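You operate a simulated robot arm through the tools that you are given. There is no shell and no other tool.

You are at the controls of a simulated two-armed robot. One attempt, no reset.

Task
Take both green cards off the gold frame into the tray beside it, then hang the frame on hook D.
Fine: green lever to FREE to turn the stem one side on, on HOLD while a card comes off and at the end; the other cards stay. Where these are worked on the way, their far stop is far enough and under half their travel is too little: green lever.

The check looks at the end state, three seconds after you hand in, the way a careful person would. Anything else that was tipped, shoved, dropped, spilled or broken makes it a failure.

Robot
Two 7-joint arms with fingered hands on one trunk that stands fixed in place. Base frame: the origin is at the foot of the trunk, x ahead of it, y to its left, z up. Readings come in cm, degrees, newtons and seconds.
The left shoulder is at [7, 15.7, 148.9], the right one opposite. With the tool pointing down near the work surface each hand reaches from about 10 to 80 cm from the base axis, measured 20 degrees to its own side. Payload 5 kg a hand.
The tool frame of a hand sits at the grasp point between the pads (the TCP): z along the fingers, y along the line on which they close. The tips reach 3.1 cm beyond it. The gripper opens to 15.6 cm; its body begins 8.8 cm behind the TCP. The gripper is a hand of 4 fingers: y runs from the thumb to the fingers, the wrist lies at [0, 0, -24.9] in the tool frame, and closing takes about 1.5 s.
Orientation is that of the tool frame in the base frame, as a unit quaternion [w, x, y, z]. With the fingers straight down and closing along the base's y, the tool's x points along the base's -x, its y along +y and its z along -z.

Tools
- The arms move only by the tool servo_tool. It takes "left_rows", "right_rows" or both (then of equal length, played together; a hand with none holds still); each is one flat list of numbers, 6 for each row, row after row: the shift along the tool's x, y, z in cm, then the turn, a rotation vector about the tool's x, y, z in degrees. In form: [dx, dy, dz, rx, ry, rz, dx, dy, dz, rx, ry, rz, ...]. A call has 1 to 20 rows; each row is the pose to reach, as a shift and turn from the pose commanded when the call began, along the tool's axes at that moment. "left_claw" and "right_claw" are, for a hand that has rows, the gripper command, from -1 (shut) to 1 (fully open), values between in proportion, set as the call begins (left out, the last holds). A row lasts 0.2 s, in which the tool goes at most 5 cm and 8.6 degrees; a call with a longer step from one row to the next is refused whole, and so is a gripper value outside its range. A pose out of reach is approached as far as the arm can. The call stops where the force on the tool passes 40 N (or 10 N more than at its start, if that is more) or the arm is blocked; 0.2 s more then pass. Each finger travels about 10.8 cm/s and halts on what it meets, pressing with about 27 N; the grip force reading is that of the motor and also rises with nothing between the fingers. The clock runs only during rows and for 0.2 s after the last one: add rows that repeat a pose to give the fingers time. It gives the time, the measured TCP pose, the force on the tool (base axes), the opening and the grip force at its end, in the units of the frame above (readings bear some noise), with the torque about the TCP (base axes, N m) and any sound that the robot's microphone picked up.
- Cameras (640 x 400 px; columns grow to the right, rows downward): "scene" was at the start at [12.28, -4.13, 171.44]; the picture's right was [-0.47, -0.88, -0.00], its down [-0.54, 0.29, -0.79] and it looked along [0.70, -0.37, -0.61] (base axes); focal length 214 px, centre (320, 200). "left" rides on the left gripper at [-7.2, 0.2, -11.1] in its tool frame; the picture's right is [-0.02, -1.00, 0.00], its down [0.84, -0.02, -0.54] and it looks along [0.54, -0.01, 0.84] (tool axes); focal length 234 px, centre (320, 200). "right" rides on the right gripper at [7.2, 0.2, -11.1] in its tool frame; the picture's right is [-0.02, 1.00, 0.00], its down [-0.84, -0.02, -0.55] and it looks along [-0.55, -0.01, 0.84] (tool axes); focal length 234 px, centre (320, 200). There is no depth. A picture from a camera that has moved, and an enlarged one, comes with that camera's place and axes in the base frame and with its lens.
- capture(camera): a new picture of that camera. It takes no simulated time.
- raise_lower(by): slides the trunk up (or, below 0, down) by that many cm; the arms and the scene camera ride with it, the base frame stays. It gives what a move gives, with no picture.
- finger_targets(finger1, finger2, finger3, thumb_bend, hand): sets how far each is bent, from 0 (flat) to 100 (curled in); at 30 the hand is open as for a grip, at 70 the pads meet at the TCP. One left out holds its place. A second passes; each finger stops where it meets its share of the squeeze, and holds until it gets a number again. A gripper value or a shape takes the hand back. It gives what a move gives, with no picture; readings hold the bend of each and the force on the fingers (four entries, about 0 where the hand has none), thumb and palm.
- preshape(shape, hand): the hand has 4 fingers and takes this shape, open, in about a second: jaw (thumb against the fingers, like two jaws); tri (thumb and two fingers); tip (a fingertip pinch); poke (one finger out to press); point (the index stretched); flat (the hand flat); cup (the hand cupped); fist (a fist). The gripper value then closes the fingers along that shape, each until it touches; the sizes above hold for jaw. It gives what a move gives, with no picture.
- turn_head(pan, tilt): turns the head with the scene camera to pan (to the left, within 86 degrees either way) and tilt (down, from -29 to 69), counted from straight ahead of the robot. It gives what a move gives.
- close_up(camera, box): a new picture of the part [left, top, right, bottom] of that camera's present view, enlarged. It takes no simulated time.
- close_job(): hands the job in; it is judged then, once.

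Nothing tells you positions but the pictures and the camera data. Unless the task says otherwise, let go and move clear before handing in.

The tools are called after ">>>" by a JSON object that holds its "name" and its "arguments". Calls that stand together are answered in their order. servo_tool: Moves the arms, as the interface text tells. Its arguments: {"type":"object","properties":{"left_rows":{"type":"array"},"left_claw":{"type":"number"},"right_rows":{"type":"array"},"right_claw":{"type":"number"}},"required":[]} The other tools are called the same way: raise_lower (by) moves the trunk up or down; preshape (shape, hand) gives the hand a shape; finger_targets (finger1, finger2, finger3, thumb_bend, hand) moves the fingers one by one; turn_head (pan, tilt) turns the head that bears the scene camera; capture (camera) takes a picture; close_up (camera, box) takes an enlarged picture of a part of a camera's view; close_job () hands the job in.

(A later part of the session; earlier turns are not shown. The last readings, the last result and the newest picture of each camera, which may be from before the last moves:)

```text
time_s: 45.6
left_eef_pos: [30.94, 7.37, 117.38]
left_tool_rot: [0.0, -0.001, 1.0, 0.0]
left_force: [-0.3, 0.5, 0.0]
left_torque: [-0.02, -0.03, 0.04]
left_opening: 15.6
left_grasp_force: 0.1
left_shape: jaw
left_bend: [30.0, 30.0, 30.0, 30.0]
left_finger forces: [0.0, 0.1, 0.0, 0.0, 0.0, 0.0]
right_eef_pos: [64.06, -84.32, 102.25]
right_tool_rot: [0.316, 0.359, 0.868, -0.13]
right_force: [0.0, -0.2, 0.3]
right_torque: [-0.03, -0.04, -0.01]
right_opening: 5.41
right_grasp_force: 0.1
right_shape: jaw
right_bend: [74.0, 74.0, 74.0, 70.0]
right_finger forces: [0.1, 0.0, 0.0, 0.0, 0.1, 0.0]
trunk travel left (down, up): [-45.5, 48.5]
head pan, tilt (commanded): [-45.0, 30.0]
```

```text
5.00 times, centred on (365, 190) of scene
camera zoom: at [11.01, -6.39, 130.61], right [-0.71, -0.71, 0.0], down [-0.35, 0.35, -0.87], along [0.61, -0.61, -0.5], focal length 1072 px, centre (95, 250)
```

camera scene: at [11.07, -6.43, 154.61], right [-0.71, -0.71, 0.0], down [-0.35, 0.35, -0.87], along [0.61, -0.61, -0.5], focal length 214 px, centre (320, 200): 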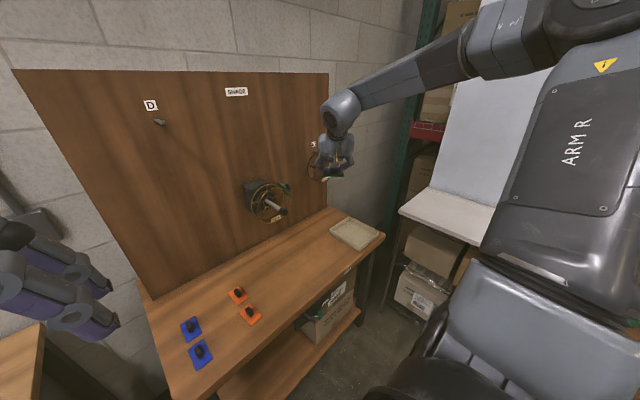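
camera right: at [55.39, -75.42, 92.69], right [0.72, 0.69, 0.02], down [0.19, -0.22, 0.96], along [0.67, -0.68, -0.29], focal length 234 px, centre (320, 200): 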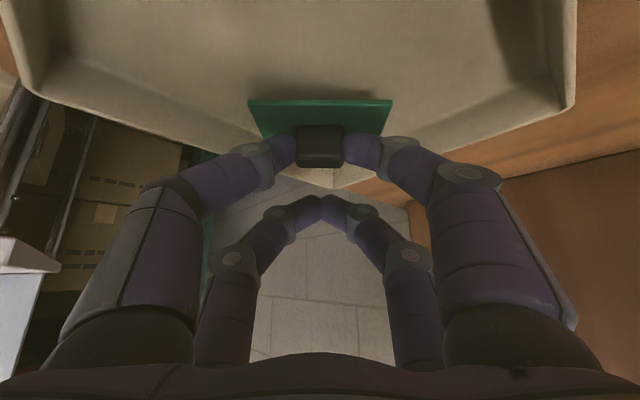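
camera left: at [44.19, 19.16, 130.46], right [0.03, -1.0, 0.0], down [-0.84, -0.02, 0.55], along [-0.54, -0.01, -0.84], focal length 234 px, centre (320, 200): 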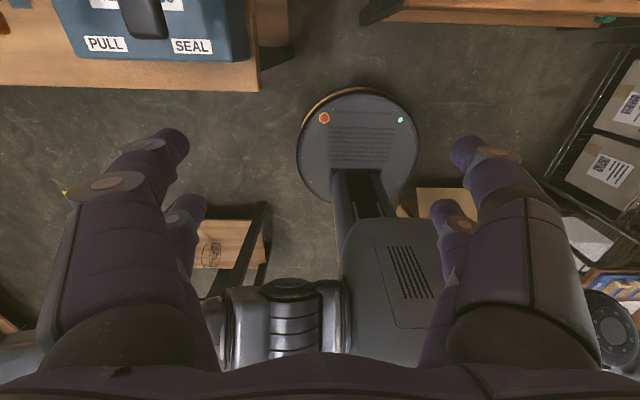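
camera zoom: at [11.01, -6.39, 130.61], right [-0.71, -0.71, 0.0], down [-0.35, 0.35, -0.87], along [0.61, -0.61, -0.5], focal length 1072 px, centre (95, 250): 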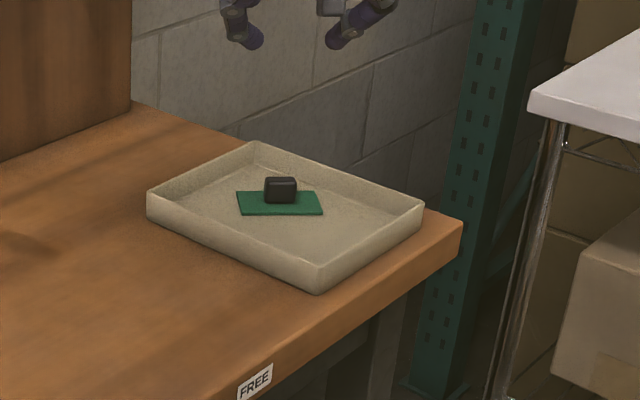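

Card 1 is safely in the tray with room beside it for the second. I'll retreat to the front of the bench, un-yaw, and close the fingers to use as a pusher.

>>> {"name": "servo_tool", "arguments": {"right_rows": [3.26, 0.16, -2.97, -2.89, 0, -3.45, 6.52, 0.33, -5.94, -5.78, 0, -6.9, 9.78, 0.49, -8.91, -8.67, 0, -10.35, 13.04, 0.65, -11.88, -11.56, 0, -13.8, 16.3, 0.82, -14.85, -14.45, 0, -17.25, 19.56, 0.98, -17.82, -17.34, 0, -20.7, 22.82, 1.14, -20.79, -20.23, 0, -24.15, 26.08, 1.3, -23.76, -23.12, 0, -27.6, 29.34, 1.47, -26.73, -26.01, 0, -31.05, 32.6, 1.63, -29.7, -28.9, 0, -34.5, 32.6, 1.63, -29.7, -28.9, 0, -34.5], "right_claw": -1}}

>>> {"name": "servo_tool", "arguments": {"right_rows": [0, 0, 0, 0, -8, 0, 0, 0, 0, 0, -16, 0, 0, 0, 0, 0, -24, 0, 0, 0, 0, 0, -32, 0, 0, 0, 0, 0, -40, 0, 0, 0, 0, 0, -45, 0, 0, 0, 0, 0, -45, 0]}}

>>> {"name": "capture", "arguments": {"camera": "scene"}}

>>> {"name": "capture", "arguments": {"camera": "right"}}

```text
time_s: 48.0
left_eef_pos: [30.98, 7.36, 117.17]
left_tool_rot: [0.0, 0.0, 1.0, -0.001]
left_force: [0.2, -0.9, -0.2]
left_torque: [0.01, 0.01, 0.01]
left_opening: 15.59
left_grasp_force: 0.2
left_shape: jaw
left_bend: [30.0, 30.0, 30.0, 30.0]
left_finger forces: [0.1, 0.0, 0.1, 0.1, 0.0, 0.1]
right_eef_pos: [34.38, -52.26, 104.32]
right_tool_rot: [0.34, -0.001, 0.94, 0.0]
right_force: [0.0, 0.4, -0.3]
right_torque: [0.02, 0.01, -0.02]
right_opening: 0.0
right_grasp_force: 26.8
right_shape: jaw
right_bend: [70.0, 70.0, 70.0, 70.0]
right_finger forces: [0.0, 0.0, 0.1, 0.0, 0.1, 0.0]
trunk travel left (down, up): [-45.5, 48.5]
head pan, tilt (commanded): [-45.0, 30.0]
```

```text
time_s: 49.6
left_eef_pos: [30.94, 7.42, 117.26]
left_tool_rot: [0.0, -0.001, 1.0, 0.0]
left_force: [0.4, 0.6, 0.2]
left_torque: [0.01, 0.01, 0.0]
left_opening: 15.6
left_grasp_force: 0.0
left_shape: jaw
left_bend: [30.0, 30.0, 30.0, 30.0]
left_finger forces: [0.0, 0.0, 0.0, 0.1, 0.0, 0.1]
right_eef_pos: [37.22, -55.33, 117.39]
right_tool_rot: [0.677, 0.0, 0.736, 0.0]
right_force: [-0.7, -0.4, -0.5]
right_torque: [-0.04, -0.01, 0.01]
right_opening: 0.0
right_grasp_force: 26.7
right_shape: jaw
right_bend: [70.0, 70.0, 70.0, 70.0]
right_finger forces: [0.1, 0.1, 0.0, 0.0, 0.0, 0.0]
right hand out of reach, approached as far as the arm can: row 2, 3, 4, 5, 6, 7
trunk travel left (down, up): [-45.5, 48.5]
head pan, tilt (commanded): [-45.0, 30.0]
```

```text
taken
camera scene: at [11.06, -6.43, 130.61], right [-0.71, -0.71, 0.0], down [-0.35, 0.35, -0.87], along [0.61, -0.61, -0.5], focal length 214 px, centre (320, 200)
```

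scene: 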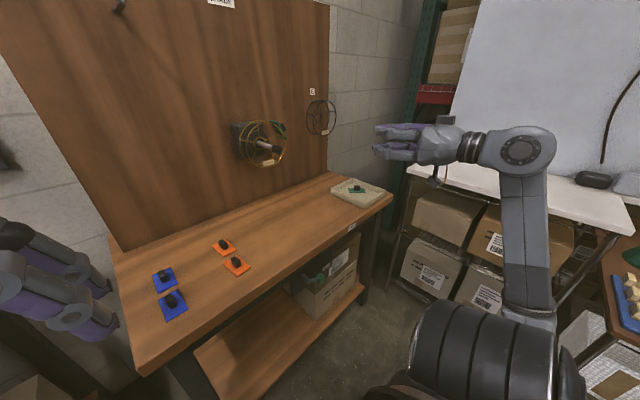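

```text
taken
camera right: at [25.61, -55.13, 111.06], right [0.0, 1.0, 0.02], down [-0.47, -0.02, 0.88], along [0.88, -0.01, 0.47], focal length 234 px, centre (320, 200)
```

right: 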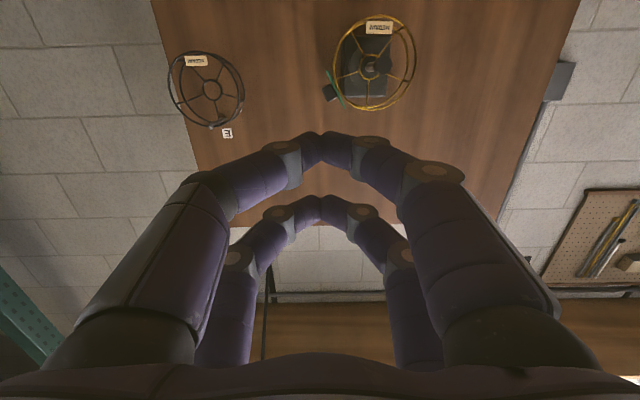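

The hand reached pitch 85°, but the arm folded to its limit and drifted slightly off the commanded spot. I'll move it forward and right, where it has room, and confirm the pose reference.

>>> {"name": "servo_tool", "arguments": {"right_rows": [-1.7, -2.0, 1.4, 0, 0, 0, -3.4, -4.0, 2.8, 0, 0, 0, -5.0, -6.0, 4.2, 0, 0, 0, -6.7, -8.0, 5.6, 0, 0, 0, -8.33, -9.7, 6.9, 0, 0, 0, -8.33, -9.7, 6.9, 0, 0, 0]}}

```text
time_s: 51.0
left_eef_pos: [31.05, 7.35, 117.4]
left_tool_rot: [0.001, -0.001, 1.0, 0.0]
left_force: [-0.8, 0.4, 0.5]
left_torque: [-0.01, -0.03, 0.0]
left_opening: 15.61
left_grasp_force: 0.0
left_shape: jaw
left_bend: [30.0, 30.0, 30.0, 30.0]
left_finger forces: [0.1, 0.1, 0.0, 0.0, 0.0, 0.1]
right_eef_pos: [45.23, -65.47, 125.3]
right_tool_rot: [0.676, 0.001, 0.737, 0.0]
right_force: [0.1, -0.7, -0.4]
right_torque: [0.0, -0.01, 0.03]
right_opening: 0.0
right_grasp_force: 26.9
right_shape: jaw
right_bend: [70.0, 70.0, 70.0, 70.0]
right_finger forces: [0.1, 0.1, 0.1, 0.1, 0.1, 0.1]
trunk travel left (down, up): [-45.5, 48.5]
head pan, tilt (commanded): [-45.0, 30.0]
```

Moves are relative to the pose actually reached, so that's settled. I'll now descend in front of the bench edge in two stages.

>>> {"name": "servo_tool", "arguments": {"right_rows": [0.18, 0, -2.09, 0, 0, 0, 0.37, 0, -4.18, 0, 0, 0, 4.68, 0.37, -3.81, 0, 0, 0, 9.0, 0.73, -3.43, 0, 0, 0, 13.32, 1.1, -3.05, 0, 0, 0, 17.63, 1.47, -2.67, 0, 0, 0, 21.95, 1.83, -2.29, 0, 0, 0, 26.27, 2.2, -1.92, 0, 0, 0, 30.58, 2.57, -1.54, 0, 0, 0, 34.9, 2.93, -1.16, 0, 0, 0]}}

>>> {"name": "capture", "arguments": {"camera": "scene"}}

>>> {"name": "capture", "arguments": {"camera": "right"}}

```text
time_s: 53.4
left_eef_pos: [31.04, 7.61, 117.34]
left_tool_rot: [0.0, 0.0, 1.0, -0.003]
left_force: [0.4, 1.0, 0.6]
left_torque: [-0.08, 0.0, 0.0]
left_opening: 15.58
left_grasp_force: 0.1
left_shape: jaw
left_bend: [30.0, 30.0, 30.0, 30.0]
left_finger forces: [0.1, 0.0, 0.0, 0.0, 0.0, 0.0]
right_eef_pos: [41.28, -59.39, 90.87]
right_tool_rot: [0.658, -0.091, 0.747, -0.016]
right_force: [0.1, 0.3, -0.3]
right_torque: [-0.01, 0.08, -0.06]
right_opening: 0.0
right_grasp_force: 27.0
right_shape: jaw
right_bend: [70.0, 70.0, 70.0, 70.0]
right_finger forces: [0.0, 0.0, 0.0, 0.0, 0.1, 0.0]
right hand out of reach, approached as far as the arm can: row 6, 7, 8
trunk travel left (down, up): [-45.5, 48.5]
head pan, tilt (commanded): [-45.0, 30.0]
stopped in row 10 (right hand): the arm was blocked; the commanded pose is now the measured one
```

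```text
taken
camera scene: at [10.99, -6.13, 130.63], right [-0.71, -0.71, 0.0], down [-0.35, 0.35, -0.87], along [0.61, -0.61, -0.5], focal length 214 px, centre (320, 200)
```

scene: 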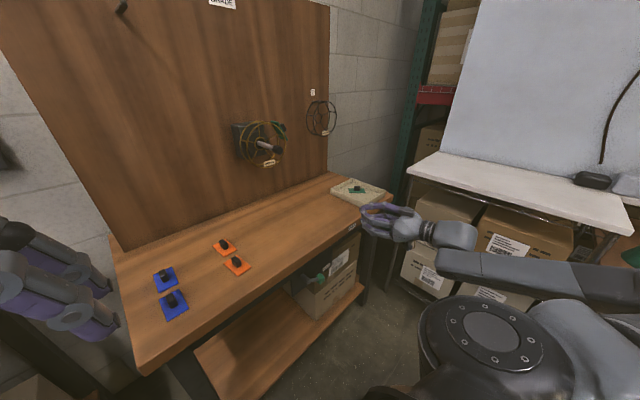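

```text
taken
camera right: at [29.42, -61.42, 85.26], right [-0.11, 0.99, -0.12], down [-0.44, 0.06, 0.9], along [0.89, 0.16, 0.42], focal length 234 px, centre (320, 200)
```

right: 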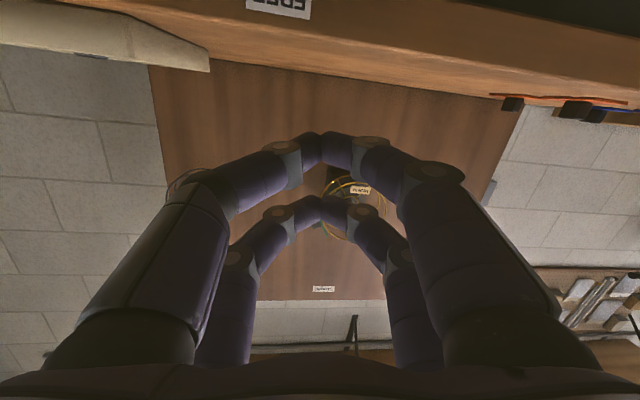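

The arm stopped with the hand clear of the bench edge, so something about the arm configuration blocked it. I'll look at the arm itself.

>>> {"name": "turn_head", "arguments": {"pan": -80, "tilt": 40}}

>>> {"name": "capture", "arguments": {"camera": "scene"}}

>>> {"name": "capture", "arguments": {"camera": "left"}}

```text
time_s: 54.4
left_eef_pos: [30.95, 7.4, 117.22]
left_tool_rot: [0.0, 0.0, 1.0, -0.002]
left_force: [-0.2, 0.4, -0.5]
left_torque: [-0.02, -0.01, -0.03]
left_opening: 15.58
left_grasp_force: 0.0
left_shape: jaw
left_bend: [30.0, 30.0, 30.0, 30.0]
left_finger forces: [0.0, 0.1, 0.0, 0.1, 0.0, 0.1]
right_eef_pos: [41.28, -59.53, 90.78]
right_tool_rot: [0.657, -0.091, 0.748, -0.016]
right_force: [0.1, 0.6, -0.5]
right_torque: [-0.01, 0.0, 0.0]
right_opening: 0.03
right_grasp_force: 26.5
right_shape: jaw
right_bend: [70.0, 70.0, 70.0, 70.0]
right_finger forces: [0.0, 0.1, 0.1, 0.1, 0.1, 0.0]
trunk travel left (down, up): [-45.5, 48.5]
head pan, tilt (commanded): [-80.0, 40.0]
```

```text
taken
camera scene: at [6.13, -8.37, 129.08], right [-0.98, -0.17, 0.0], down [-0.11, 0.63, -0.77], along [0.13, -0.75, -0.64], focal length 214 px, centre (320, 200)
```

scene: 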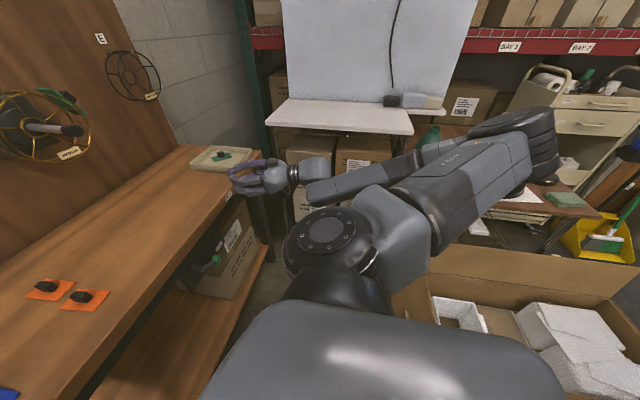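

```text
taken
camera left: at [38.34, 7.55, 128.45], right [0.02, -1.0, 0.0], down [-0.84, -0.02, 0.55], along [-0.54, -0.01, -0.84], focal length 234 px, centre (320, 200)
```

left: 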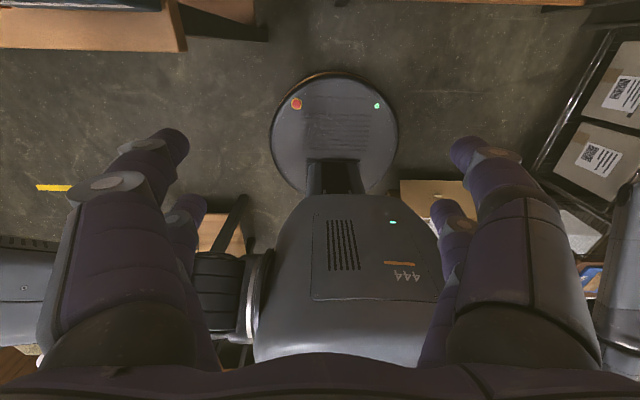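

>>> {"name": "close_up", "arguments": {"camera": "scene", "box": [400, 80, 640, 240]}}

>>> {"name": "close_up", "arguments": {"camera": "scene", "box": [200, 90, 440, 250]}}

```text
2.50 times, centred on (520, 160) of scene
camera zoom: at [6.13, -8.37, 129.08], right [-0.98, -0.17, 0.0], down [-0.11, 0.63, -0.77], along [0.13, -0.75, -0.64], focal length 536 px, centre (-180, 300)
```

zoom: 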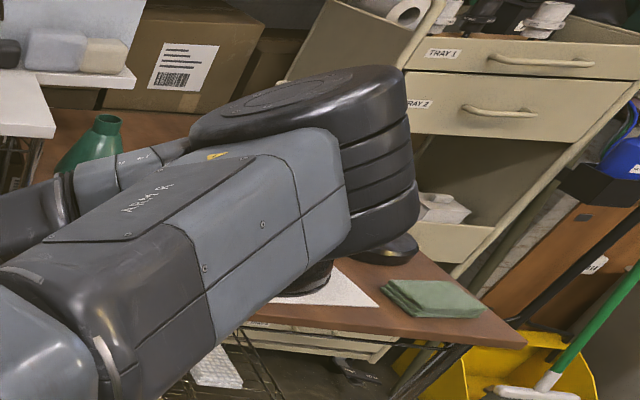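

```text
2.50 times, centred on (320, 170) of scene
camera zoom: at [6.13, -8.37, 129.08], right [-0.98, -0.17, 0.0], down [-0.11, 0.63, -0.77], along [0.13, -0.75, -0.64], focal length 536 px, centre (320, 275)
```

zoom: 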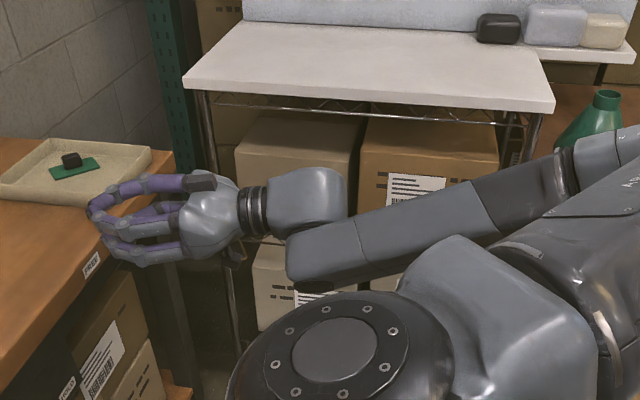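

I see no contact with anything; the arm looks folded against its own joint limits. I'll yaw the hand to point forward-left, which moves the wrist out to the right and unfolds the arm.

>>> {"name": "servo_tool", "arguments": {"right_rows": [0, 0, 0, -6.1, 0.1, 1.1, 0, 0, 0, -12.2, 0.2, 2.2, 0, 0, 0, -18.3, 0.3, 3.3, 0, 0, 0, -24.3, 0.4, 4.4, 0, 0, 0, -24.3, 0.4, 4.4]}}

>>> {"name": "capture", "arguments": {"camera": "scene"}}

```text
time_s: 55.6
left_eef_pos: [31.08, 7.3, 117.34]
left_tool_rot: [0.0, 0.0, 1.0, -0.002]
left_force: [0.1, 0.1, -0.1]
left_torque: [-0.02, 0.02, -0.01]
left_opening: 15.6
left_grasp_force: 0.1
left_shape: jaw
left_bend: [30.0, 30.0, 30.0, 30.0]
left_finger forces: [0.1, 0.0, 0.0, 0.1, 0.1, 0.1]
right_eef_pos: [41.22, -59.59, 90.71]
right_tool_rot: [0.621, -0.199, 0.739, 0.168]
right_force: [-0.2, 1.3, 1.3]
right_torque: [-0.02, 0.02, -0.01]
right_opening: 0.0
right_grasp_force: 27.0
right_shape: jaw
right_bend: [70.0, 70.0, 70.0, 70.0]
right_finger forces: [0.1, 0.0, 0.1, 0.0, 0.0, 0.0]
trunk travel left (down, up): [-45.5, 48.5]
head pan, tilt (commanded): [-80.0, 40.0]
```

```text
taken
camera scene: at [6.06, -8.38, 129.08], right [-0.98, -0.17, 0.0], down [-0.11, 0.63, -0.77], along [0.13, -0.75, -0.64], focal length 214 px, centre (320, 200)
```

scene: 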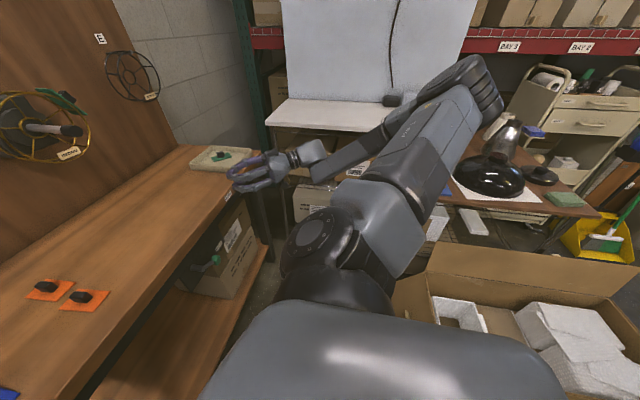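

That unfolded the arm nicely. I'll keep descending in front of the bench in this posture toward lever height.

>>> {"name": "servo_tool", "arguments": {"right_rows": [3.75, 0.12, 0.84, 0, 0, 0, 7.5, 0.24, 1.69, 0, 0, 0, 11.24, 0.35, 2.53, 0, 0, 0, 14.99, 0.47, 3.37, 0, 0, 0, 18.73, 0.59, 4.21, 0, 0, 0, 22.48, 0.71, 5.06, 0, 0, 0, 26.22, 0.83, 5.9, 0, 0, 0, 29.97, 0.94, 6.74, 0, 0, 0, 29.97, 0.94, 6.74, 0, 0, 0]}}

>>> {"name": "turn_head", "arguments": {"pan": -60, "tilt": 45}}

>>> {"name": "capture", "arguments": {"camera": "scene"}}

>>> {"name": "capture", "arguments": {"camera": "right"}}

```text
time_s: 57.6
left_eef_pos: [30.92, 7.39, 117.33]
left_tool_rot: [0.001, 0.001, 1.0, -0.001]
left_force: [-0.5, -0.1, 0.7]
left_torque: [-0.04, -0.01, -0.01]
left_opening: 15.59
left_grasp_force: 0.0
left_shape: jaw
left_bend: [30.0, 30.0, 30.0, 30.0]
left_finger forces: [0.0, 0.0, 0.0, 0.0, 0.0, 0.0]
right_eef_pos: [42.13, -58.09, 59.98]
right_tool_rot: [0.621, -0.199, 0.739, 0.168]
right_force: [0.1, -0.1, 0.0]
right_torque: [0.01, 0.03, 0.02]
right_opening: 0.0
right_grasp_force: 27.4
right_shape: jaw
right_bend: [70.0, 70.0, 70.0, 70.0]
right_finger forces: [0.0, 0.1, 0.0, 0.1, 0.0, 0.0]
trunk travel left (down, up): [-45.5, 48.5]
head pan, tilt (commanded): [-80.0, 40.0]
```

```text
time_s: 58.4
left_eef_pos: [31.01, 7.22, 117.35]
left_tool_rot: [-0.001, 0.0, 1.0, 0.0]
left_force: [0.5, 0.6, 0.4]
left_torque: [-0.01, -0.01, -0.01]
left_opening: 15.59
left_grasp_force: 0.0
left_shape: jaw
left_bend: [30.0, 30.0, 30.0, 30.0]
left_finger forces: [0.1, 0.0, 0.0, 0.0, 0.0, 0.0]
right_eef_pos: [42.14, -58.13, 59.85]
right_tool_rot: [0.621, -0.198, 0.74, 0.168]
right_force: [-0.2, 0.3, -0.1]
right_torque: [0.02, 0.02, 0.0]
right_opening: 0.0
right_grasp_force: 27.1
right_shape: jaw
right_bend: [70.0, 70.0, 70.0, 70.0]
right_finger forces: [0.0, 0.0, 0.1, 0.0, 0.1, 0.0]
trunk travel left (down, up): [-45.5, 48.5]
head pan, tilt (commanded): [-60.0, 45.0]
```

```text
taken
camera scene: at [8.7, -7.11, 128.35], right [-0.87, -0.5, 0.0], down [-0.35, 0.61, -0.71], along [0.35, -0.61, -0.71], focal length 214 px, centre (320, 200)
```

scene: 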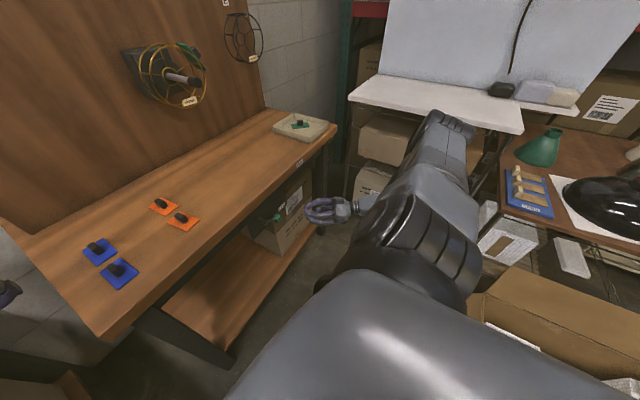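

```text
taken
camera right: at [31.54, -64.06, 54.71], right [-0.5, 0.87, 0.03], down [-0.33, -0.22, 0.92], along [0.8, 0.45, 0.39], focal length 234 px, centre (320, 200)
```

right: 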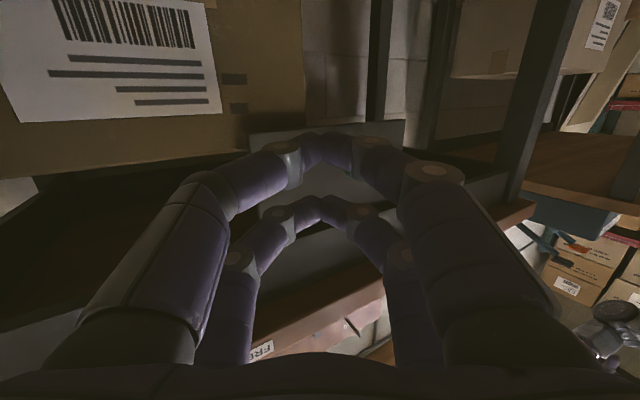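

The hand is at lever height, in front of the bench. I'll dip slightly and slide the closed fingers under the green knob.

>>> {"name": "servo_tool", "arguments": {"right_rows": [2.1, 0, 0.37, 0, 0, 0, 4.23, 0, 0.74, 0, 0, 0, 3.74, 1.05, 3.55, 0, 0, 0, 3.26, 2.11, 6.37, 0, 0, 0, 2.77, 3.16, 9.2, 0, 0, 0, 2.28, 4.22, 12.0, 0, 0, 0, 2.28, 4.22, 12.0, 0, 0, 0]}}

>>> {"name": "close_up", "arguments": {"camera": "scene", "box": [240, 150, 380, 250]}}

>>> {"name": "capture", "arguments": {"camera": "right"}}

```text
time_s: 60.0
left_eef_pos: [31.04, 7.31, 117.26]
left_tool_rot: [0.0, 0.0, 1.0, 0.0]
left_force: [-0.8, -0.1, -0.1]
left_torque: [-0.03, -0.01, -0.01]
left_opening: 15.57
left_grasp_force: 0.0
left_shape: jaw
left_bend: [30.0, 30.0, 30.0, 30.0]
left_finger forces: [0.1, 0.0, 0.1, 0.1, 0.1, 0.0]
right_eef_pos: [49.74, -48.58, 55.94]
right_tool_rot: [0.621, -0.2, 0.739, 0.169]
right_force: [0.2, 0.4, 0.2]
right_torque: [-0.01, -0.04, -0.02]
right_opening: 0.01
right_grasp_force: 26.7
right_shape: jaw
right_bend: [70.0, 70.0, 70.0, 70.0]
right_finger forces: [0.0, 0.0, 0.0, 0.0, 0.0, 0.0]
trunk travel left (down, up): [-45.5, 48.5]
head pan, tilt (commanded): [-60.0, 45.0]
```

```text
4.00 times, centred on (310, 200) of scene
camera zoom: at [8.69, -7.12, 128.35], right [-0.87, -0.5, 0.0], down [-0.35, 0.61, -0.71], along [0.35, -0.61, -0.71], focal length 858 px, centre (360, 200)
```

zoom: 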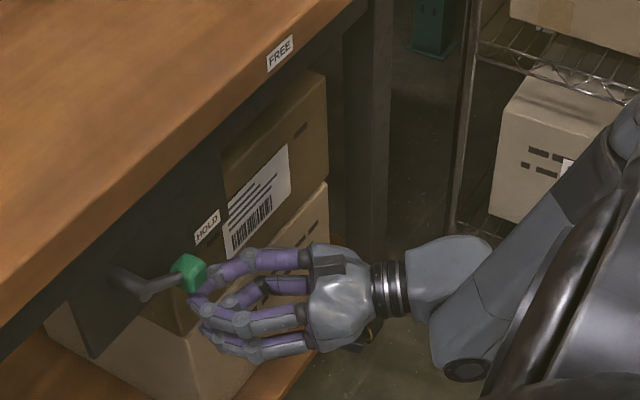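

```text
taken
camera right: at [39.06, -54.6, 50.64], right [-0.5, 0.87, 0.03], down [-0.33, -0.22, 0.92], along [0.8, 0.45, 0.39], focal length 234 px, centre (320, 200)
```

right: 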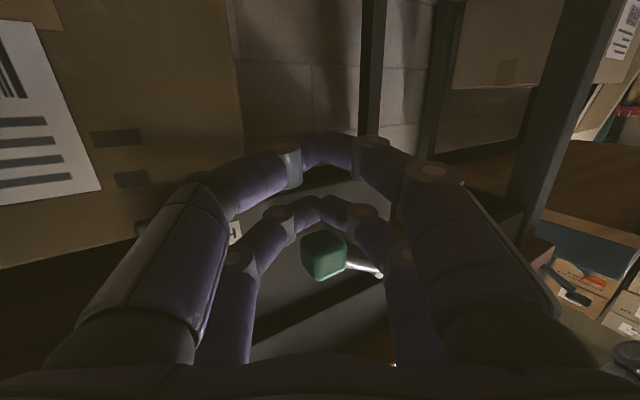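

The closed fingers sit right below the knob. I'll push upward in small steps, watching the force.

>>> {"name": "servo_tool", "arguments": {"right_rows": [-0.5, 0, -0.09, 0, 0, 0, -1.0, 0, -0.17, 0, 0, 0, -1.5, 0, -0.26, 0, 0, 0, -2.0, 0, -0.35, 0, 0, 0, -2.5, 0, -0.43, 0, 0, 0, -3.0, 0, -0.52, 0, 0, 0, -3.5, 0, -0.6, 0, 0, 0]}}

>>> {"name": "close_up", "arguments": {"camera": "scene", "box": [240, 150, 380, 250]}}

>>> {"name": "capture", "arguments": {"camera": "right"}}

```text
time_s: 61.6
left_eef_pos: [30.99, 7.15, 117.25]
left_tool_rot: [-0.001, 0.0, 1.0, 0.001]
left_force: [-0.3, -0.7, 0.9]
left_torque: [0.07, 0.0, -0.01]
left_opening: 15.58
left_grasp_force: 0.0
left_shape: jaw
left_bend: [30.0, 30.0, 30.0, 30.0]
left_finger forces: [0.0, 0.0, 0.1, 0.0, 0.0, 0.0]
right_eef_pos: [50.3, -48.43, 59.54]
right_tool_rot: [0.624, -0.2, 0.736, 0.172]
right_force: [1.5, 1.6, 0.2]
right_torque: [-0.1, 0.12, -0.06]
right_opening: 0.0
right_grasp_force: 26.7
right_shape: jaw
right_bend: [70.0, 70.0, 70.0, 70.0]
right_finger forces: [0.0, 0.0, 0.0, 0.0, 0.0, 0.0]
trunk travel left (down, up): [-45.5, 48.5]
head pan, tilt (commanded): [-60.0, 45.0]
```

```text
4.00 times, centred on (310, 200) of scene
camera zoom: at [8.7, -7.33, 128.34], right [-0.87, -0.5, 0.0], down [-0.35, 0.61, -0.71], along [0.35, -0.61, -0.71], focal length 858 px, centre (360, 200)
```

zoom: 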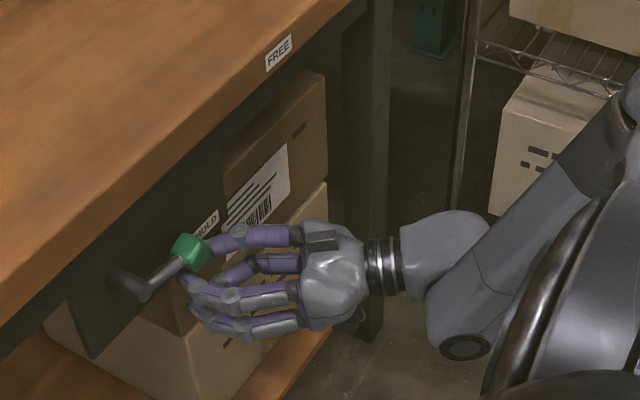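

```text
taken
camera right: at [39.7, -54.34, 54.12], right [-0.5, 0.86, 0.03], down [-0.34, -0.22, 0.92], along [0.8, 0.45, 0.4], focal length 234 px, centre (320, 200)
```

right: 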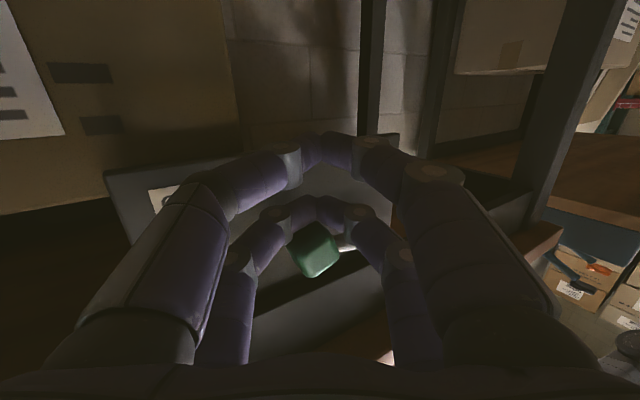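

The lever follows smoothly. I'll keep pushing up.

>>> {"name": "servo_tool", "arguments": {"right_rows": [-0.6, 0, -0.1, 0, 0, 0, -1.2, 0, -0.2, 0, 0, 0, -1.8, 0, -0.3, 0, 0, 0, -2.4, 0, -0.4, 0, 0, 0, -3.0, 0, -0.5, 0, 0, 0, -3.6, 0, -0.6, 0, 0, 0, -4.2, 0, -0.7, 0, 0, 0]}}

>>> {"name": "close_up", "arguments": {"camera": "scene", "box": [240, 150, 380, 250]}}

>>> {"name": "capture", "arguments": {"camera": "right"}}

```text
time_s: 63.2
left_eef_pos: [30.84, 7.25, 117.3]
left_tool_rot: [0.0, 0.0, 1.0, -0.001]
left_force: [0.7, 0.3, -0.2]
left_torque: [-0.02, 0.0, 0.02]
left_opening: 15.56
left_grasp_force: 0.0
left_shape: jaw
left_bend: [30.0, 30.0, 30.0, 30.0]
left_finger forces: [0.0, 0.0, 0.0, 0.0, 0.0, 0.0]
right_eef_pos: [49.84, -48.56, 63.71]
right_tool_rot: [0.622, -0.199, 0.739, 0.168]
right_force: [-0.8, -0.4, 0.2]
right_torque: [0.02, 0.0, 0.01]
right_opening: 0.0
right_grasp_force: 26.9
right_shape: jaw
right_bend: [70.0, 70.0, 70.0, 70.0]
right_finger forces: [0.0, 0.0, 0.1, 0.1, 0.0, 0.1]
trunk travel left (down, up): [-45.5, 48.5]
head pan, tilt (commanded): [-60.0, 45.0]
```

```text
4.00 times, centred on (310, 200) of scene
camera zoom: at [8.7, -7.07, 128.35], right [-0.87, -0.5, 0.0], down [-0.35, 0.61, -0.71], along [0.35, -0.61, -0.71], focal length 858 px, centre (360, 200)
```

zoom: 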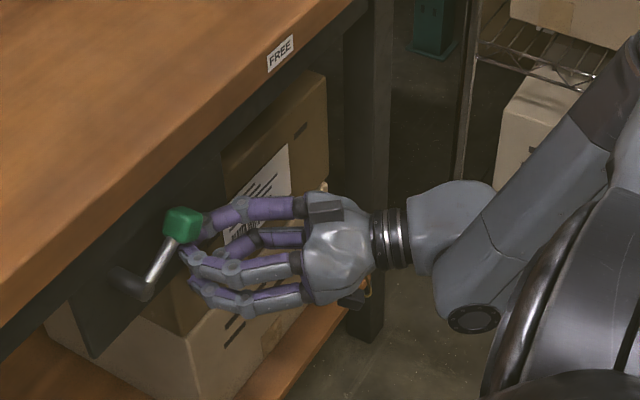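

```text
taken
camera right: at [39.22, -54.56, 58.32], right [-0.5, 0.87, 0.02], down [-0.33, -0.22, 0.92], along [0.8, 0.45, 0.39], focal length 234 px, centre (320, 200)
```

right: 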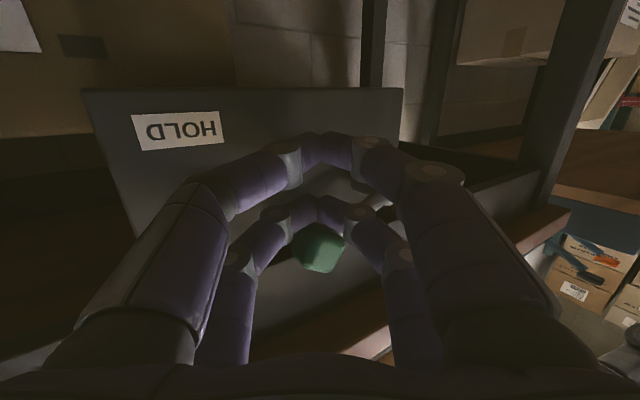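

The lever is now about 34° above horizontal, near the FREE direction. I'll keep pushing gently until it meets its stop.

>>> {"name": "servo_tool", "arguments": {"right_rows": [-0.3, 0, -0.05, 0, 0, 0, -0.6, 0, -0.1, 0, 0, 0, -0.9, 0, -0.15, 0, 0, 0, -1.2, 0, -0.2, 0, 0, 0, -1.5, 0, -0.25, 0, 0, 0]}}

>>> {"name": "close_up", "arguments": {"camera": "scene", "box": [240, 150, 380, 250]}}

```text
time_s: 64.4
left_eef_pos: [31.0, 7.23, 117.42]
left_tool_rot: [0.001, 0.0, 1.0, -0.001]
left_force: [0.0, 0.7, -0.2]
left_torque: [-0.03, -0.01, 0.02]
left_opening: 15.59
left_grasp_force: 0.0
left_shape: jaw
left_bend: [30.0, 30.0, 30.0, 30.0]
left_finger forces: [0.0, 0.0, 0.1, 0.0, 0.0, 0.1]
right_eef_pos: [49.93, -48.63, 64.78]
right_tool_rot: [0.621, -0.197, 0.74, 0.168]
right_force: [-0.5, 1.2, -5.2]
right_torque: [-0.05, 0.15, 0.05]
right_opening: 0.01
right_grasp_force: 26.7
right_shape: jaw
right_bend: [70.0, 70.0, 70.0, 70.0]
right_finger forces: [0.1, 0.0, 0.0, 0.0, 0.1, 0.0]
trunk travel left (down, up): [-45.5, 48.5]
head pan, tilt (commanded): [-60.0, 45.0]
```

```text
4.00 times, centred on (310, 200) of scene
camera zoom: at [8.77, -7.15, 128.33], right [-0.87, -0.5, 0.0], down [-0.35, 0.61, -0.71], along [0.35, -0.61, -0.71], focal length 858 px, centre (360, 200)
```

zoom: 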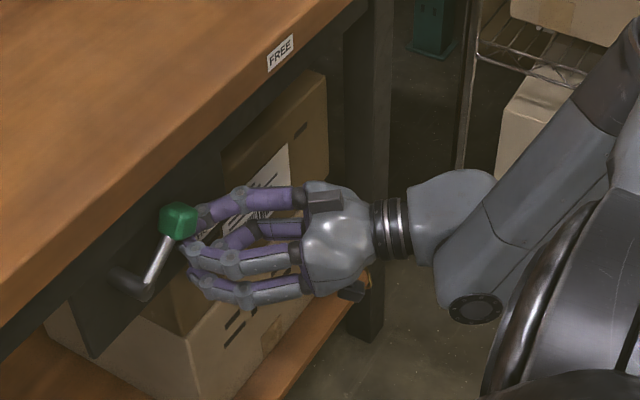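

>>> {"name": "servo_tool", "arguments": {"right_rows": [-0.3, 0, -0.05, 0, 0, 0, -0.6, 0, -0.1, 0, 0, 0, -0.9, 0.1, -0.15, 0, 0, 0, -1.2, 0.2, -0.2, 0, 0, 0]}}

>>> {"name": "close_up", "arguments": {"camera": "scene", "box": [240, 170, 320, 230]}}

>>> {"name": "capture", "arguments": {"camera": "right"}}

```text
time_s: 65.3
left_eef_pos: [31.29, 7.18, 117.18]
left_tool_rot: [-0.001, -0.001, 1.0, 0.0]
left_force: [-0.9, 0.5, -0.3]
left_torque: [-0.04, -0.06, 0.03]
left_opening: 15.58
left_grasp_force: 0.0
left_shape: jaw
left_bend: [30.0, 30.0, 30.0, 30.0]
left_finger forces: [0.0, 0.0, 0.0, 0.0, 0.0, 0.0]
right_eef_pos: [49.56, -48.53, 65.2]
right_tool_rot: [0.613, -0.196, 0.747, 0.167]
right_force: [13.3, -1.0, -24.8]
right_torque: [-0.25, 0.93, -0.24]
right_opening: 0.0
right_grasp_force: 26.6
right_shape: jaw
right_bend: [70.0, 70.0, 70.0, 70.0]
right_finger forces: [0.0, 0.1, 0.1, 0.1, 0.1, 0.1]
trunk travel left (down, up): [-45.5, 48.5]
head pan, tilt (commanded): [-60.0, 45.0]
stopped in row 4 (right hand): the force on the tool passed its limit at 41 N (the readings are from after the stop); the commanded pose is now the measured one
```

```text
6.67 times, centred on (280, 200) of scene
camera zoom: at [8.93, -7.18, 128.34], right [-0.87, -0.5, 0.0], down [-0.36, 0.61, -0.71], along [0.35, -0.61, -0.71], focal length 1430 px, centre (587, 200)
```

zoom: 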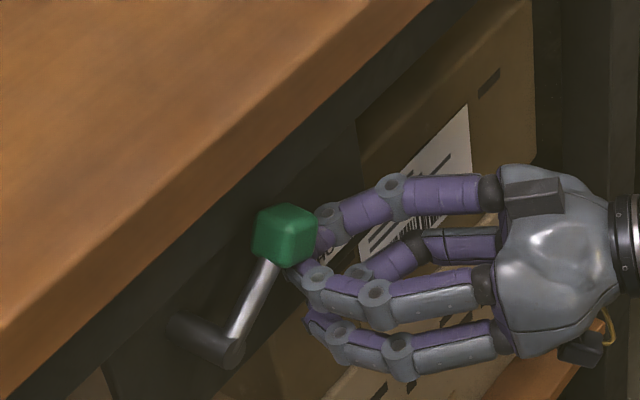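

```text
taken
camera right: at [38.78, -54.61, 60.15], right [-0.49, 0.87, 0.03], down [-0.31, -0.21, 0.93], along [0.81, 0.45, 0.37], focal length 234 px, centre (320, 200)
```

right: 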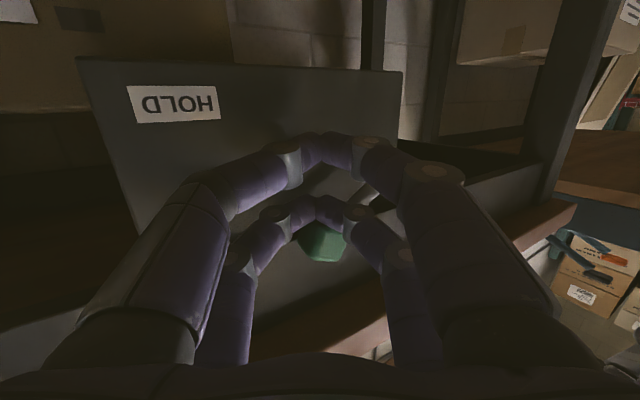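

The lever hit its far stop at about +38°, pointing at FREE (the 40 N limit tripped there). I'll ease off and back the hand out, then confirm it stays.

>>> {"name": "servo_tool", "arguments": {"right_rows": [0.8, 0, 0, 0, 0, 0, 1.6, 0, -0.5, 0, 0, 0, 2.0, -1.0, -3.0, 0, 0, 0, 2.0, -2.0, -6.0, 0, 0, 0, 2.0, -3.0, -9.0, 0, 0, 0, 2.0, -4.0, -12.0, 0, 0, 0, 2.0, -4.0, -12.0, 0, 0, 0]}}

>>> {"name": "close_up", "arguments": {"camera": "scene", "box": [240, 130, 360, 230]}}

```text
time_s: 66.9
left_eef_pos: [31.13, 7.22, 117.29]
left_tool_rot: [0.0, 0.0, 1.0, 0.0]
left_force: [0.2, -0.1, -0.1]
left_torque: [0.01, 0.01, 0.03]
left_opening: 15.6
left_grasp_force: 0.0
left_shape: jaw
left_bend: [30.0, 30.0, 30.0, 30.0]
left_finger forces: [0.0, 0.0, 0.0, 0.0, 0.1, 0.1]
right_eef_pos: [41.23, -58.21, 65.94]
right_tool_rot: [0.616, -0.198, 0.744, 0.168]
right_force: [1.2, 0.2, 0.4]
right_torque: [0.01, 0.01, 0.01]
right_opening: 0.0
right_grasp_force: 26.8
right_shape: jaw
right_bend: [70.0, 70.0, 70.0, 70.0]
right_finger forces: [0.0, 0.0, 0.0, 0.0, 0.0, 0.0]
trunk travel left (down, up): [-45.5, 48.5]
head pan, tilt (commanded): [-60.0, 45.0]
```

```text
4.00 times, centred on (300, 180) of scene
camera zoom: at [8.74, -7.1, 128.34], right [-0.87, -0.5, 0.0], down [-0.35, 0.61, -0.71], along [0.35, -0.61, -0.71], focal length 858 px, centre (400, 280)
```

zoom: 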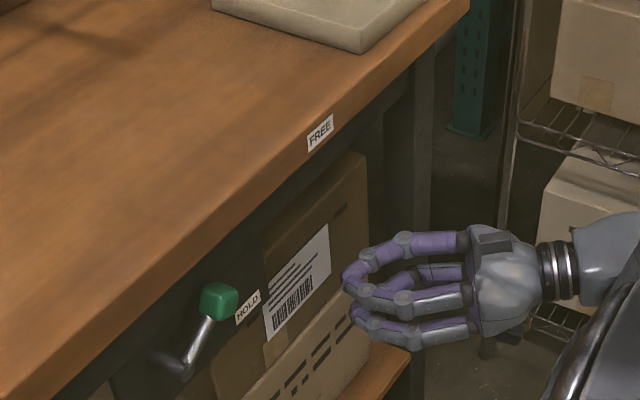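

The lever stays on FREE. I'll raise the trunk, which carries the hand straight up in front of the bench, and check whether the stem moved on its own.

>>> {"name": "raise_lower", "arguments": {"by": 40}}

>>> {"name": "turn_head", "arguments": {"pan": -35, "tilt": 35}}

>>> {"name": "capture", "arguments": {"camera": "scene"}}

>>> {"name": "close_up", "arguments": {"camera": "scene", "box": [265, 120, 385, 220]}}

```text
time_s: 70.7
left_eef_pos: [31.08, 7.36, 157.37]
left_tool_rot: [0.0, 0.0, 1.0, 0.0]
left_force: [-0.5, 1.0, 0.5]
left_torque: [0.03, -0.01, 0.01]
left_opening: 15.58
left_grasp_force: 0.0
left_shape: jaw
left_bend: [30.0, 30.0, 30.0, 30.0]
left_finger forces: [0.0, 0.2, 0.0, 0.0, 0.0, 0.0]
right_eef_pos: [41.14, -58.34, 106.01]
right_tool_rot: [0.617, -0.197, 0.744, 0.167]
right_force: [0.7, 0.2, -0.7]
right_torque: [0.02, 0.02, -0.01]
right_opening: 0.0
right_grasp_force: 27.5
right_shape: jaw
right_bend: [70.0, 70.0, 70.0, 70.0]
right_finger forces: [0.1, 0.0, 0.1, 0.1, 0.0, 0.0]
trunk travel left (down, up): [-85.5, 8.5]
head pan, tilt (commanded): [-60.0, 45.0]
```

```text
time_s: 71.6
left_eef_pos: [31.01, 7.27, 157.28]
left_tool_rot: [0.0, 0.0, 1.0, 0.001]
left_force: [0.1, -0.2, -0.6]
left_torque: [-0.02, 0.0, -0.01]
left_opening: 15.59
left_grasp_force: 0.1
left_shape: jaw
left_bend: [30.0, 30.0, 30.0, 30.0]
left_finger forces: [0.1, 0.0, 0.1, 0.0, 0.0, 0.1]
right_eef_pos: [41.25, -58.21, 106.1]
right_tool_rot: [0.617, -0.197, 0.743, 0.167]
right_force: [-1.0, -0.7, 0.4]
right_torque: [0.01, -0.01, -0.03]
right_opening: 0.0
right_grasp_force: 26.6
right_shape: jaw
right_bend: [70.0, 70.0, 70.0, 70.0]
right_finger forces: [0.0, 0.0, 0.0, 0.1, 0.1, 0.0]
trunk travel left (down, up): [-85.5, 8.5]
head pan, tilt (commanded): [-35.0, 35.0]
```

```text
taken
camera scene: at [11.85, -5.13, 169.83], right [-0.57, -0.82, 0.0], down [-0.47, 0.33, -0.82], along [0.67, -0.47, -0.57], focal length 214 px, centre (320, 200)
```

scene: 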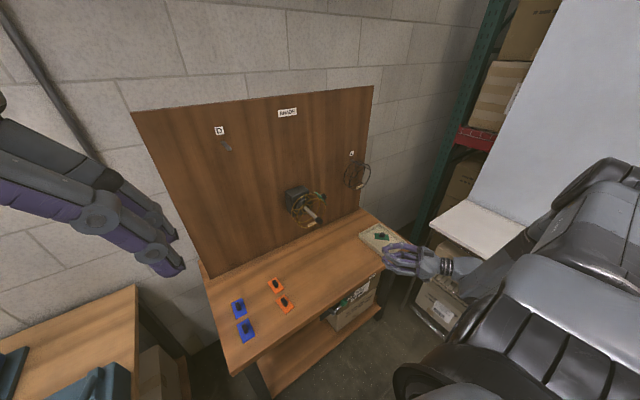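

```text
4.00 times, centred on (325, 170) of scene
camera zoom: at [11.85, -5.13, 169.83], right [-0.57, -0.82, 0.0], down [-0.47, 0.33, -0.82], along [0.67, -0.47, -0.57], focal length 858 px, centre (300, 320)
```

zoom: 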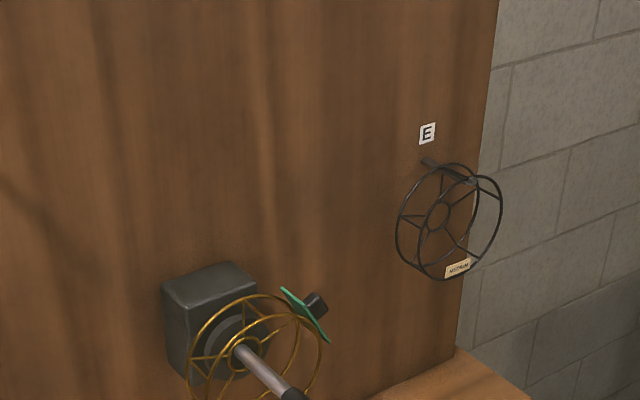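

The stem hasn't moved. I'll bring the right hand in front of the stem cap, pointing straight at the board with the fingers partly open.

>>> {"name": "servo_tool", "arguments": {"right_rows": [-1.28, 0.47, 3.32, 4.98, -1.72, 0.41, -2.56, 0.94, 6.64, 9.97, -3.43, 0.82, -3.84, 1.41, 9.96, 14.95, -5.15, 1.23, -5.12, 1.88, 13.28, 19.93, -6.87, 1.64, -6.4, 2.35, 16.6, 24.92, -8.58, 2.05, -7.68, 2.82, 19.92, 29.9, -10.3, 2.46, -7.68, 2.82, 19.92, 29.9, -10.3, 2.46], "right_claw": -0.15}}

>>> {"name": "capture", "arguments": {"camera": "scene"}}

>>> {"name": "capture", "arguments": {"camera": "right"}}

```text
time_s: 73.2
left_eef_pos: [31.01, 7.29, 157.37]
left_tool_rot: [0.0, 0.0, 1.0, 0.001]
left_force: [0.4, 0.6, 0.0]
left_torque: [-0.05, 0.02, 0.0]
left_opening: 15.6
left_grasp_force: 0.1
left_shape: jaw
left_bend: [30.0, 30.0, 30.0, 30.0]
left_finger forces: [0.1, 0.0, 0.1, 0.0, 0.0, 0.0]
right_eef_pos: [58.13, -45.28, 109.72]
right_tool_rot: [0.707, -0.001, 0.707, 0.0]
right_force: [0.5, -0.4, -0.3]
right_torque: [0.0, 0.04, 0.0]
right_opening: 6.6
right_grasp_force: 0.1
right_shape: jaw
right_bend: [73.0, 73.0, 73.0, 70.0]
right_finger forces: [0.1, 0.0, 0.1, 0.0, 0.0, 0.0]
trunk travel left (down, up): [-85.5, 8.5]
head pan, tilt (commanded): [-35.0, 35.0]
```

```text
taken
camera scene: at [11.82, -5.14, 169.83], right [-0.57, -0.82, 0.0], down [-0.47, 0.33, -0.82], along [0.67, -0.47, -0.57], focal length 214 px, centre (320, 200)
```

scene: 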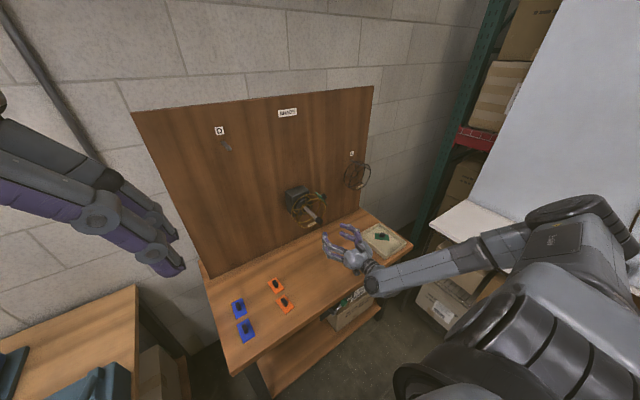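

```text
taken
camera right: at [46.92, -45.21, 102.48], right [0.0, 1.0, 0.02], down [-0.54, -0.02, 0.84], along [0.84, -0.01, 0.54], focal length 234 px, centre (320, 200)
```

right: 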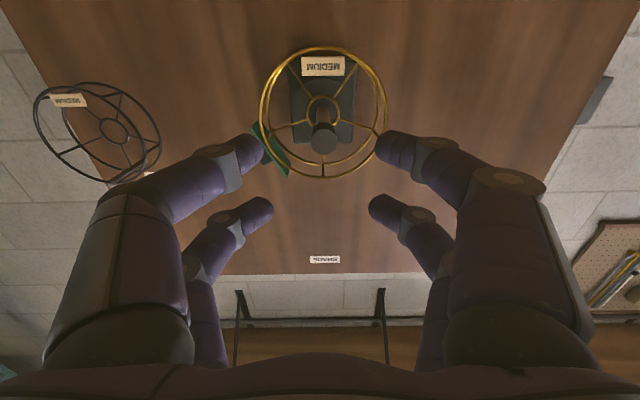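

I get an excellent view of the frame from below. I'll zoom in to locate the stem axis exactly.

>>> {"name": "close_up", "arguments": {"camera": "right", "box": [240, 35, 404, 195]}}

```text
2.50 times, centred on (322, 115) of right
camera zoom: at [46.92, -45.21, 102.48], right [0.0, 1.0, 0.02], down [-0.54, -0.02, 0.84], along [0.84, -0.01, 0.54], focal length 585 px, centre (315, 412)
```

zoom: 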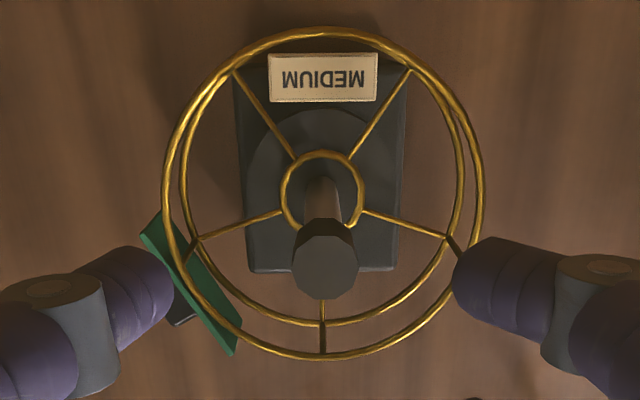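

The stem axis is about 0.44 cm left and 0.5 cm above my tool axis. I'll correct that and pre-roll the hand +36°, so the 72° turn is centred in the wrist's range.

>>> {"name": "servo_tool", "arguments": {"right_rows": [-0.1, 0.09, 0, 0, 0, 7.2, -0.2, 0.18, 0, 0, 0, 14.4, -0.3, 0.27, 0, 0, 0, 21.6, -0.42, 0.36, 0, 0, 0, 28.8, -0.52, 0.44, 0, 0, 0, 36, -0.52, 0.44, 0, 0, 0, 36]}}

>>> {"name": "capture", "arguments": {"camera": "right"}}

>>> {"name": "capture", "arguments": {"camera": "scene"}}

```text
time_s: 74.6
left_eef_pos: [31.01, 7.33, 157.25]
left_tool_rot: [0.0, -0.001, 1.0, 0.0]
left_force: [-0.4, 0.3, 0.2]
left_torque: [-0.01, 0.01, -0.02]
left_opening: 15.6
left_grasp_force: 0.2
left_shape: jaw
left_bend: [30.0, 30.0, 30.0, 30.0]
left_finger forces: [0.0, 0.0, 0.0, 0.1, 0.0, 0.0]
right_eef_pos: [57.84, -44.9, 110.46]
right_tool_rot: [0.672, 0.218, 0.673, 0.218]
right_force: [1.1, 0.2, -0.2]
right_torque: [-0.01, 0.01, -0.05]
right_opening: 6.61
right_grasp_force: 0.0
right_shape: jaw
right_bend: [73.0, 73.0, 73.0, 70.0]
right_finger forces: [0.0, 0.0, 0.1, 0.0, 0.0, 0.1]
trunk travel left (down, up): [-85.5, 8.5]
head pan, tilt (commanded): [-35.0, 35.0]
```

```text
taken
camera right: at [46.86, -40.5, 104.74], right [0.0, 0.79, 0.61], down [-0.54, -0.51, 0.67], along [0.84, -0.33, 0.43], focal length 234 px, centre (320, 200)
```

right: 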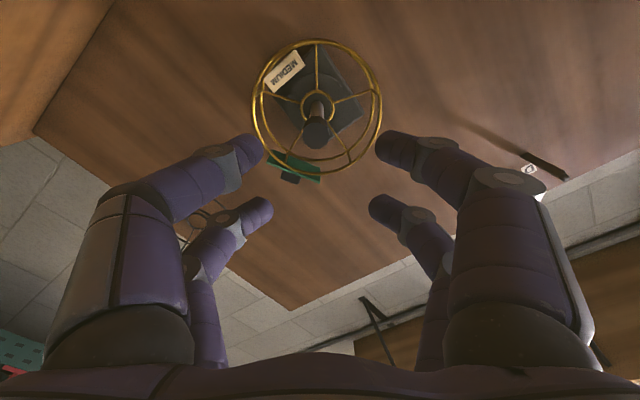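

```text
taken
camera scene: at [11.85, -5.12, 169.83], right [-0.57, -0.82, 0.0], down [-0.47, 0.33, -0.82], along [0.67, -0.47, -0.57], focal length 214 px, centre (320, 200)
```

scene: 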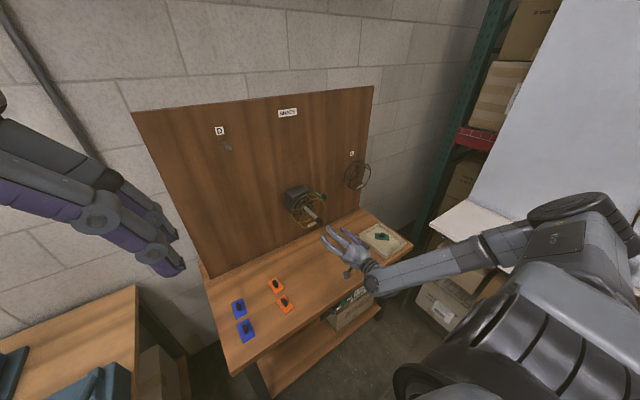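

>>> {"name": "close_up", "arguments": {"camera": "right", "box": [270, 90, 366, 150]}}

```text
6.67 times, centred on (318, 120) of right
camera zoom: at [46.86, -40.5, 104.74], right [0.0, 0.79, 0.61], down [-0.54, -0.51, 0.67], along [0.84, -0.33, 0.43], focal length 1561 px, centre (333, 733)
```

zoom: 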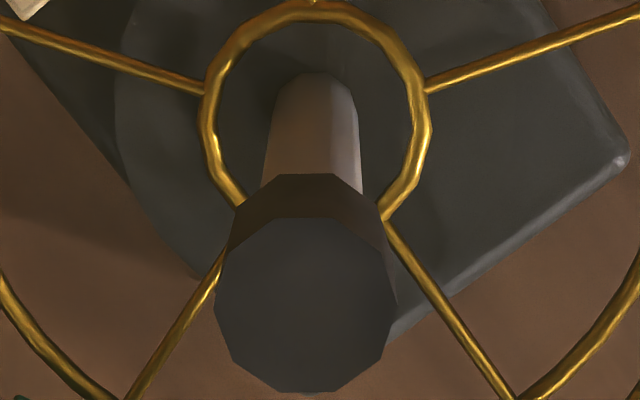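

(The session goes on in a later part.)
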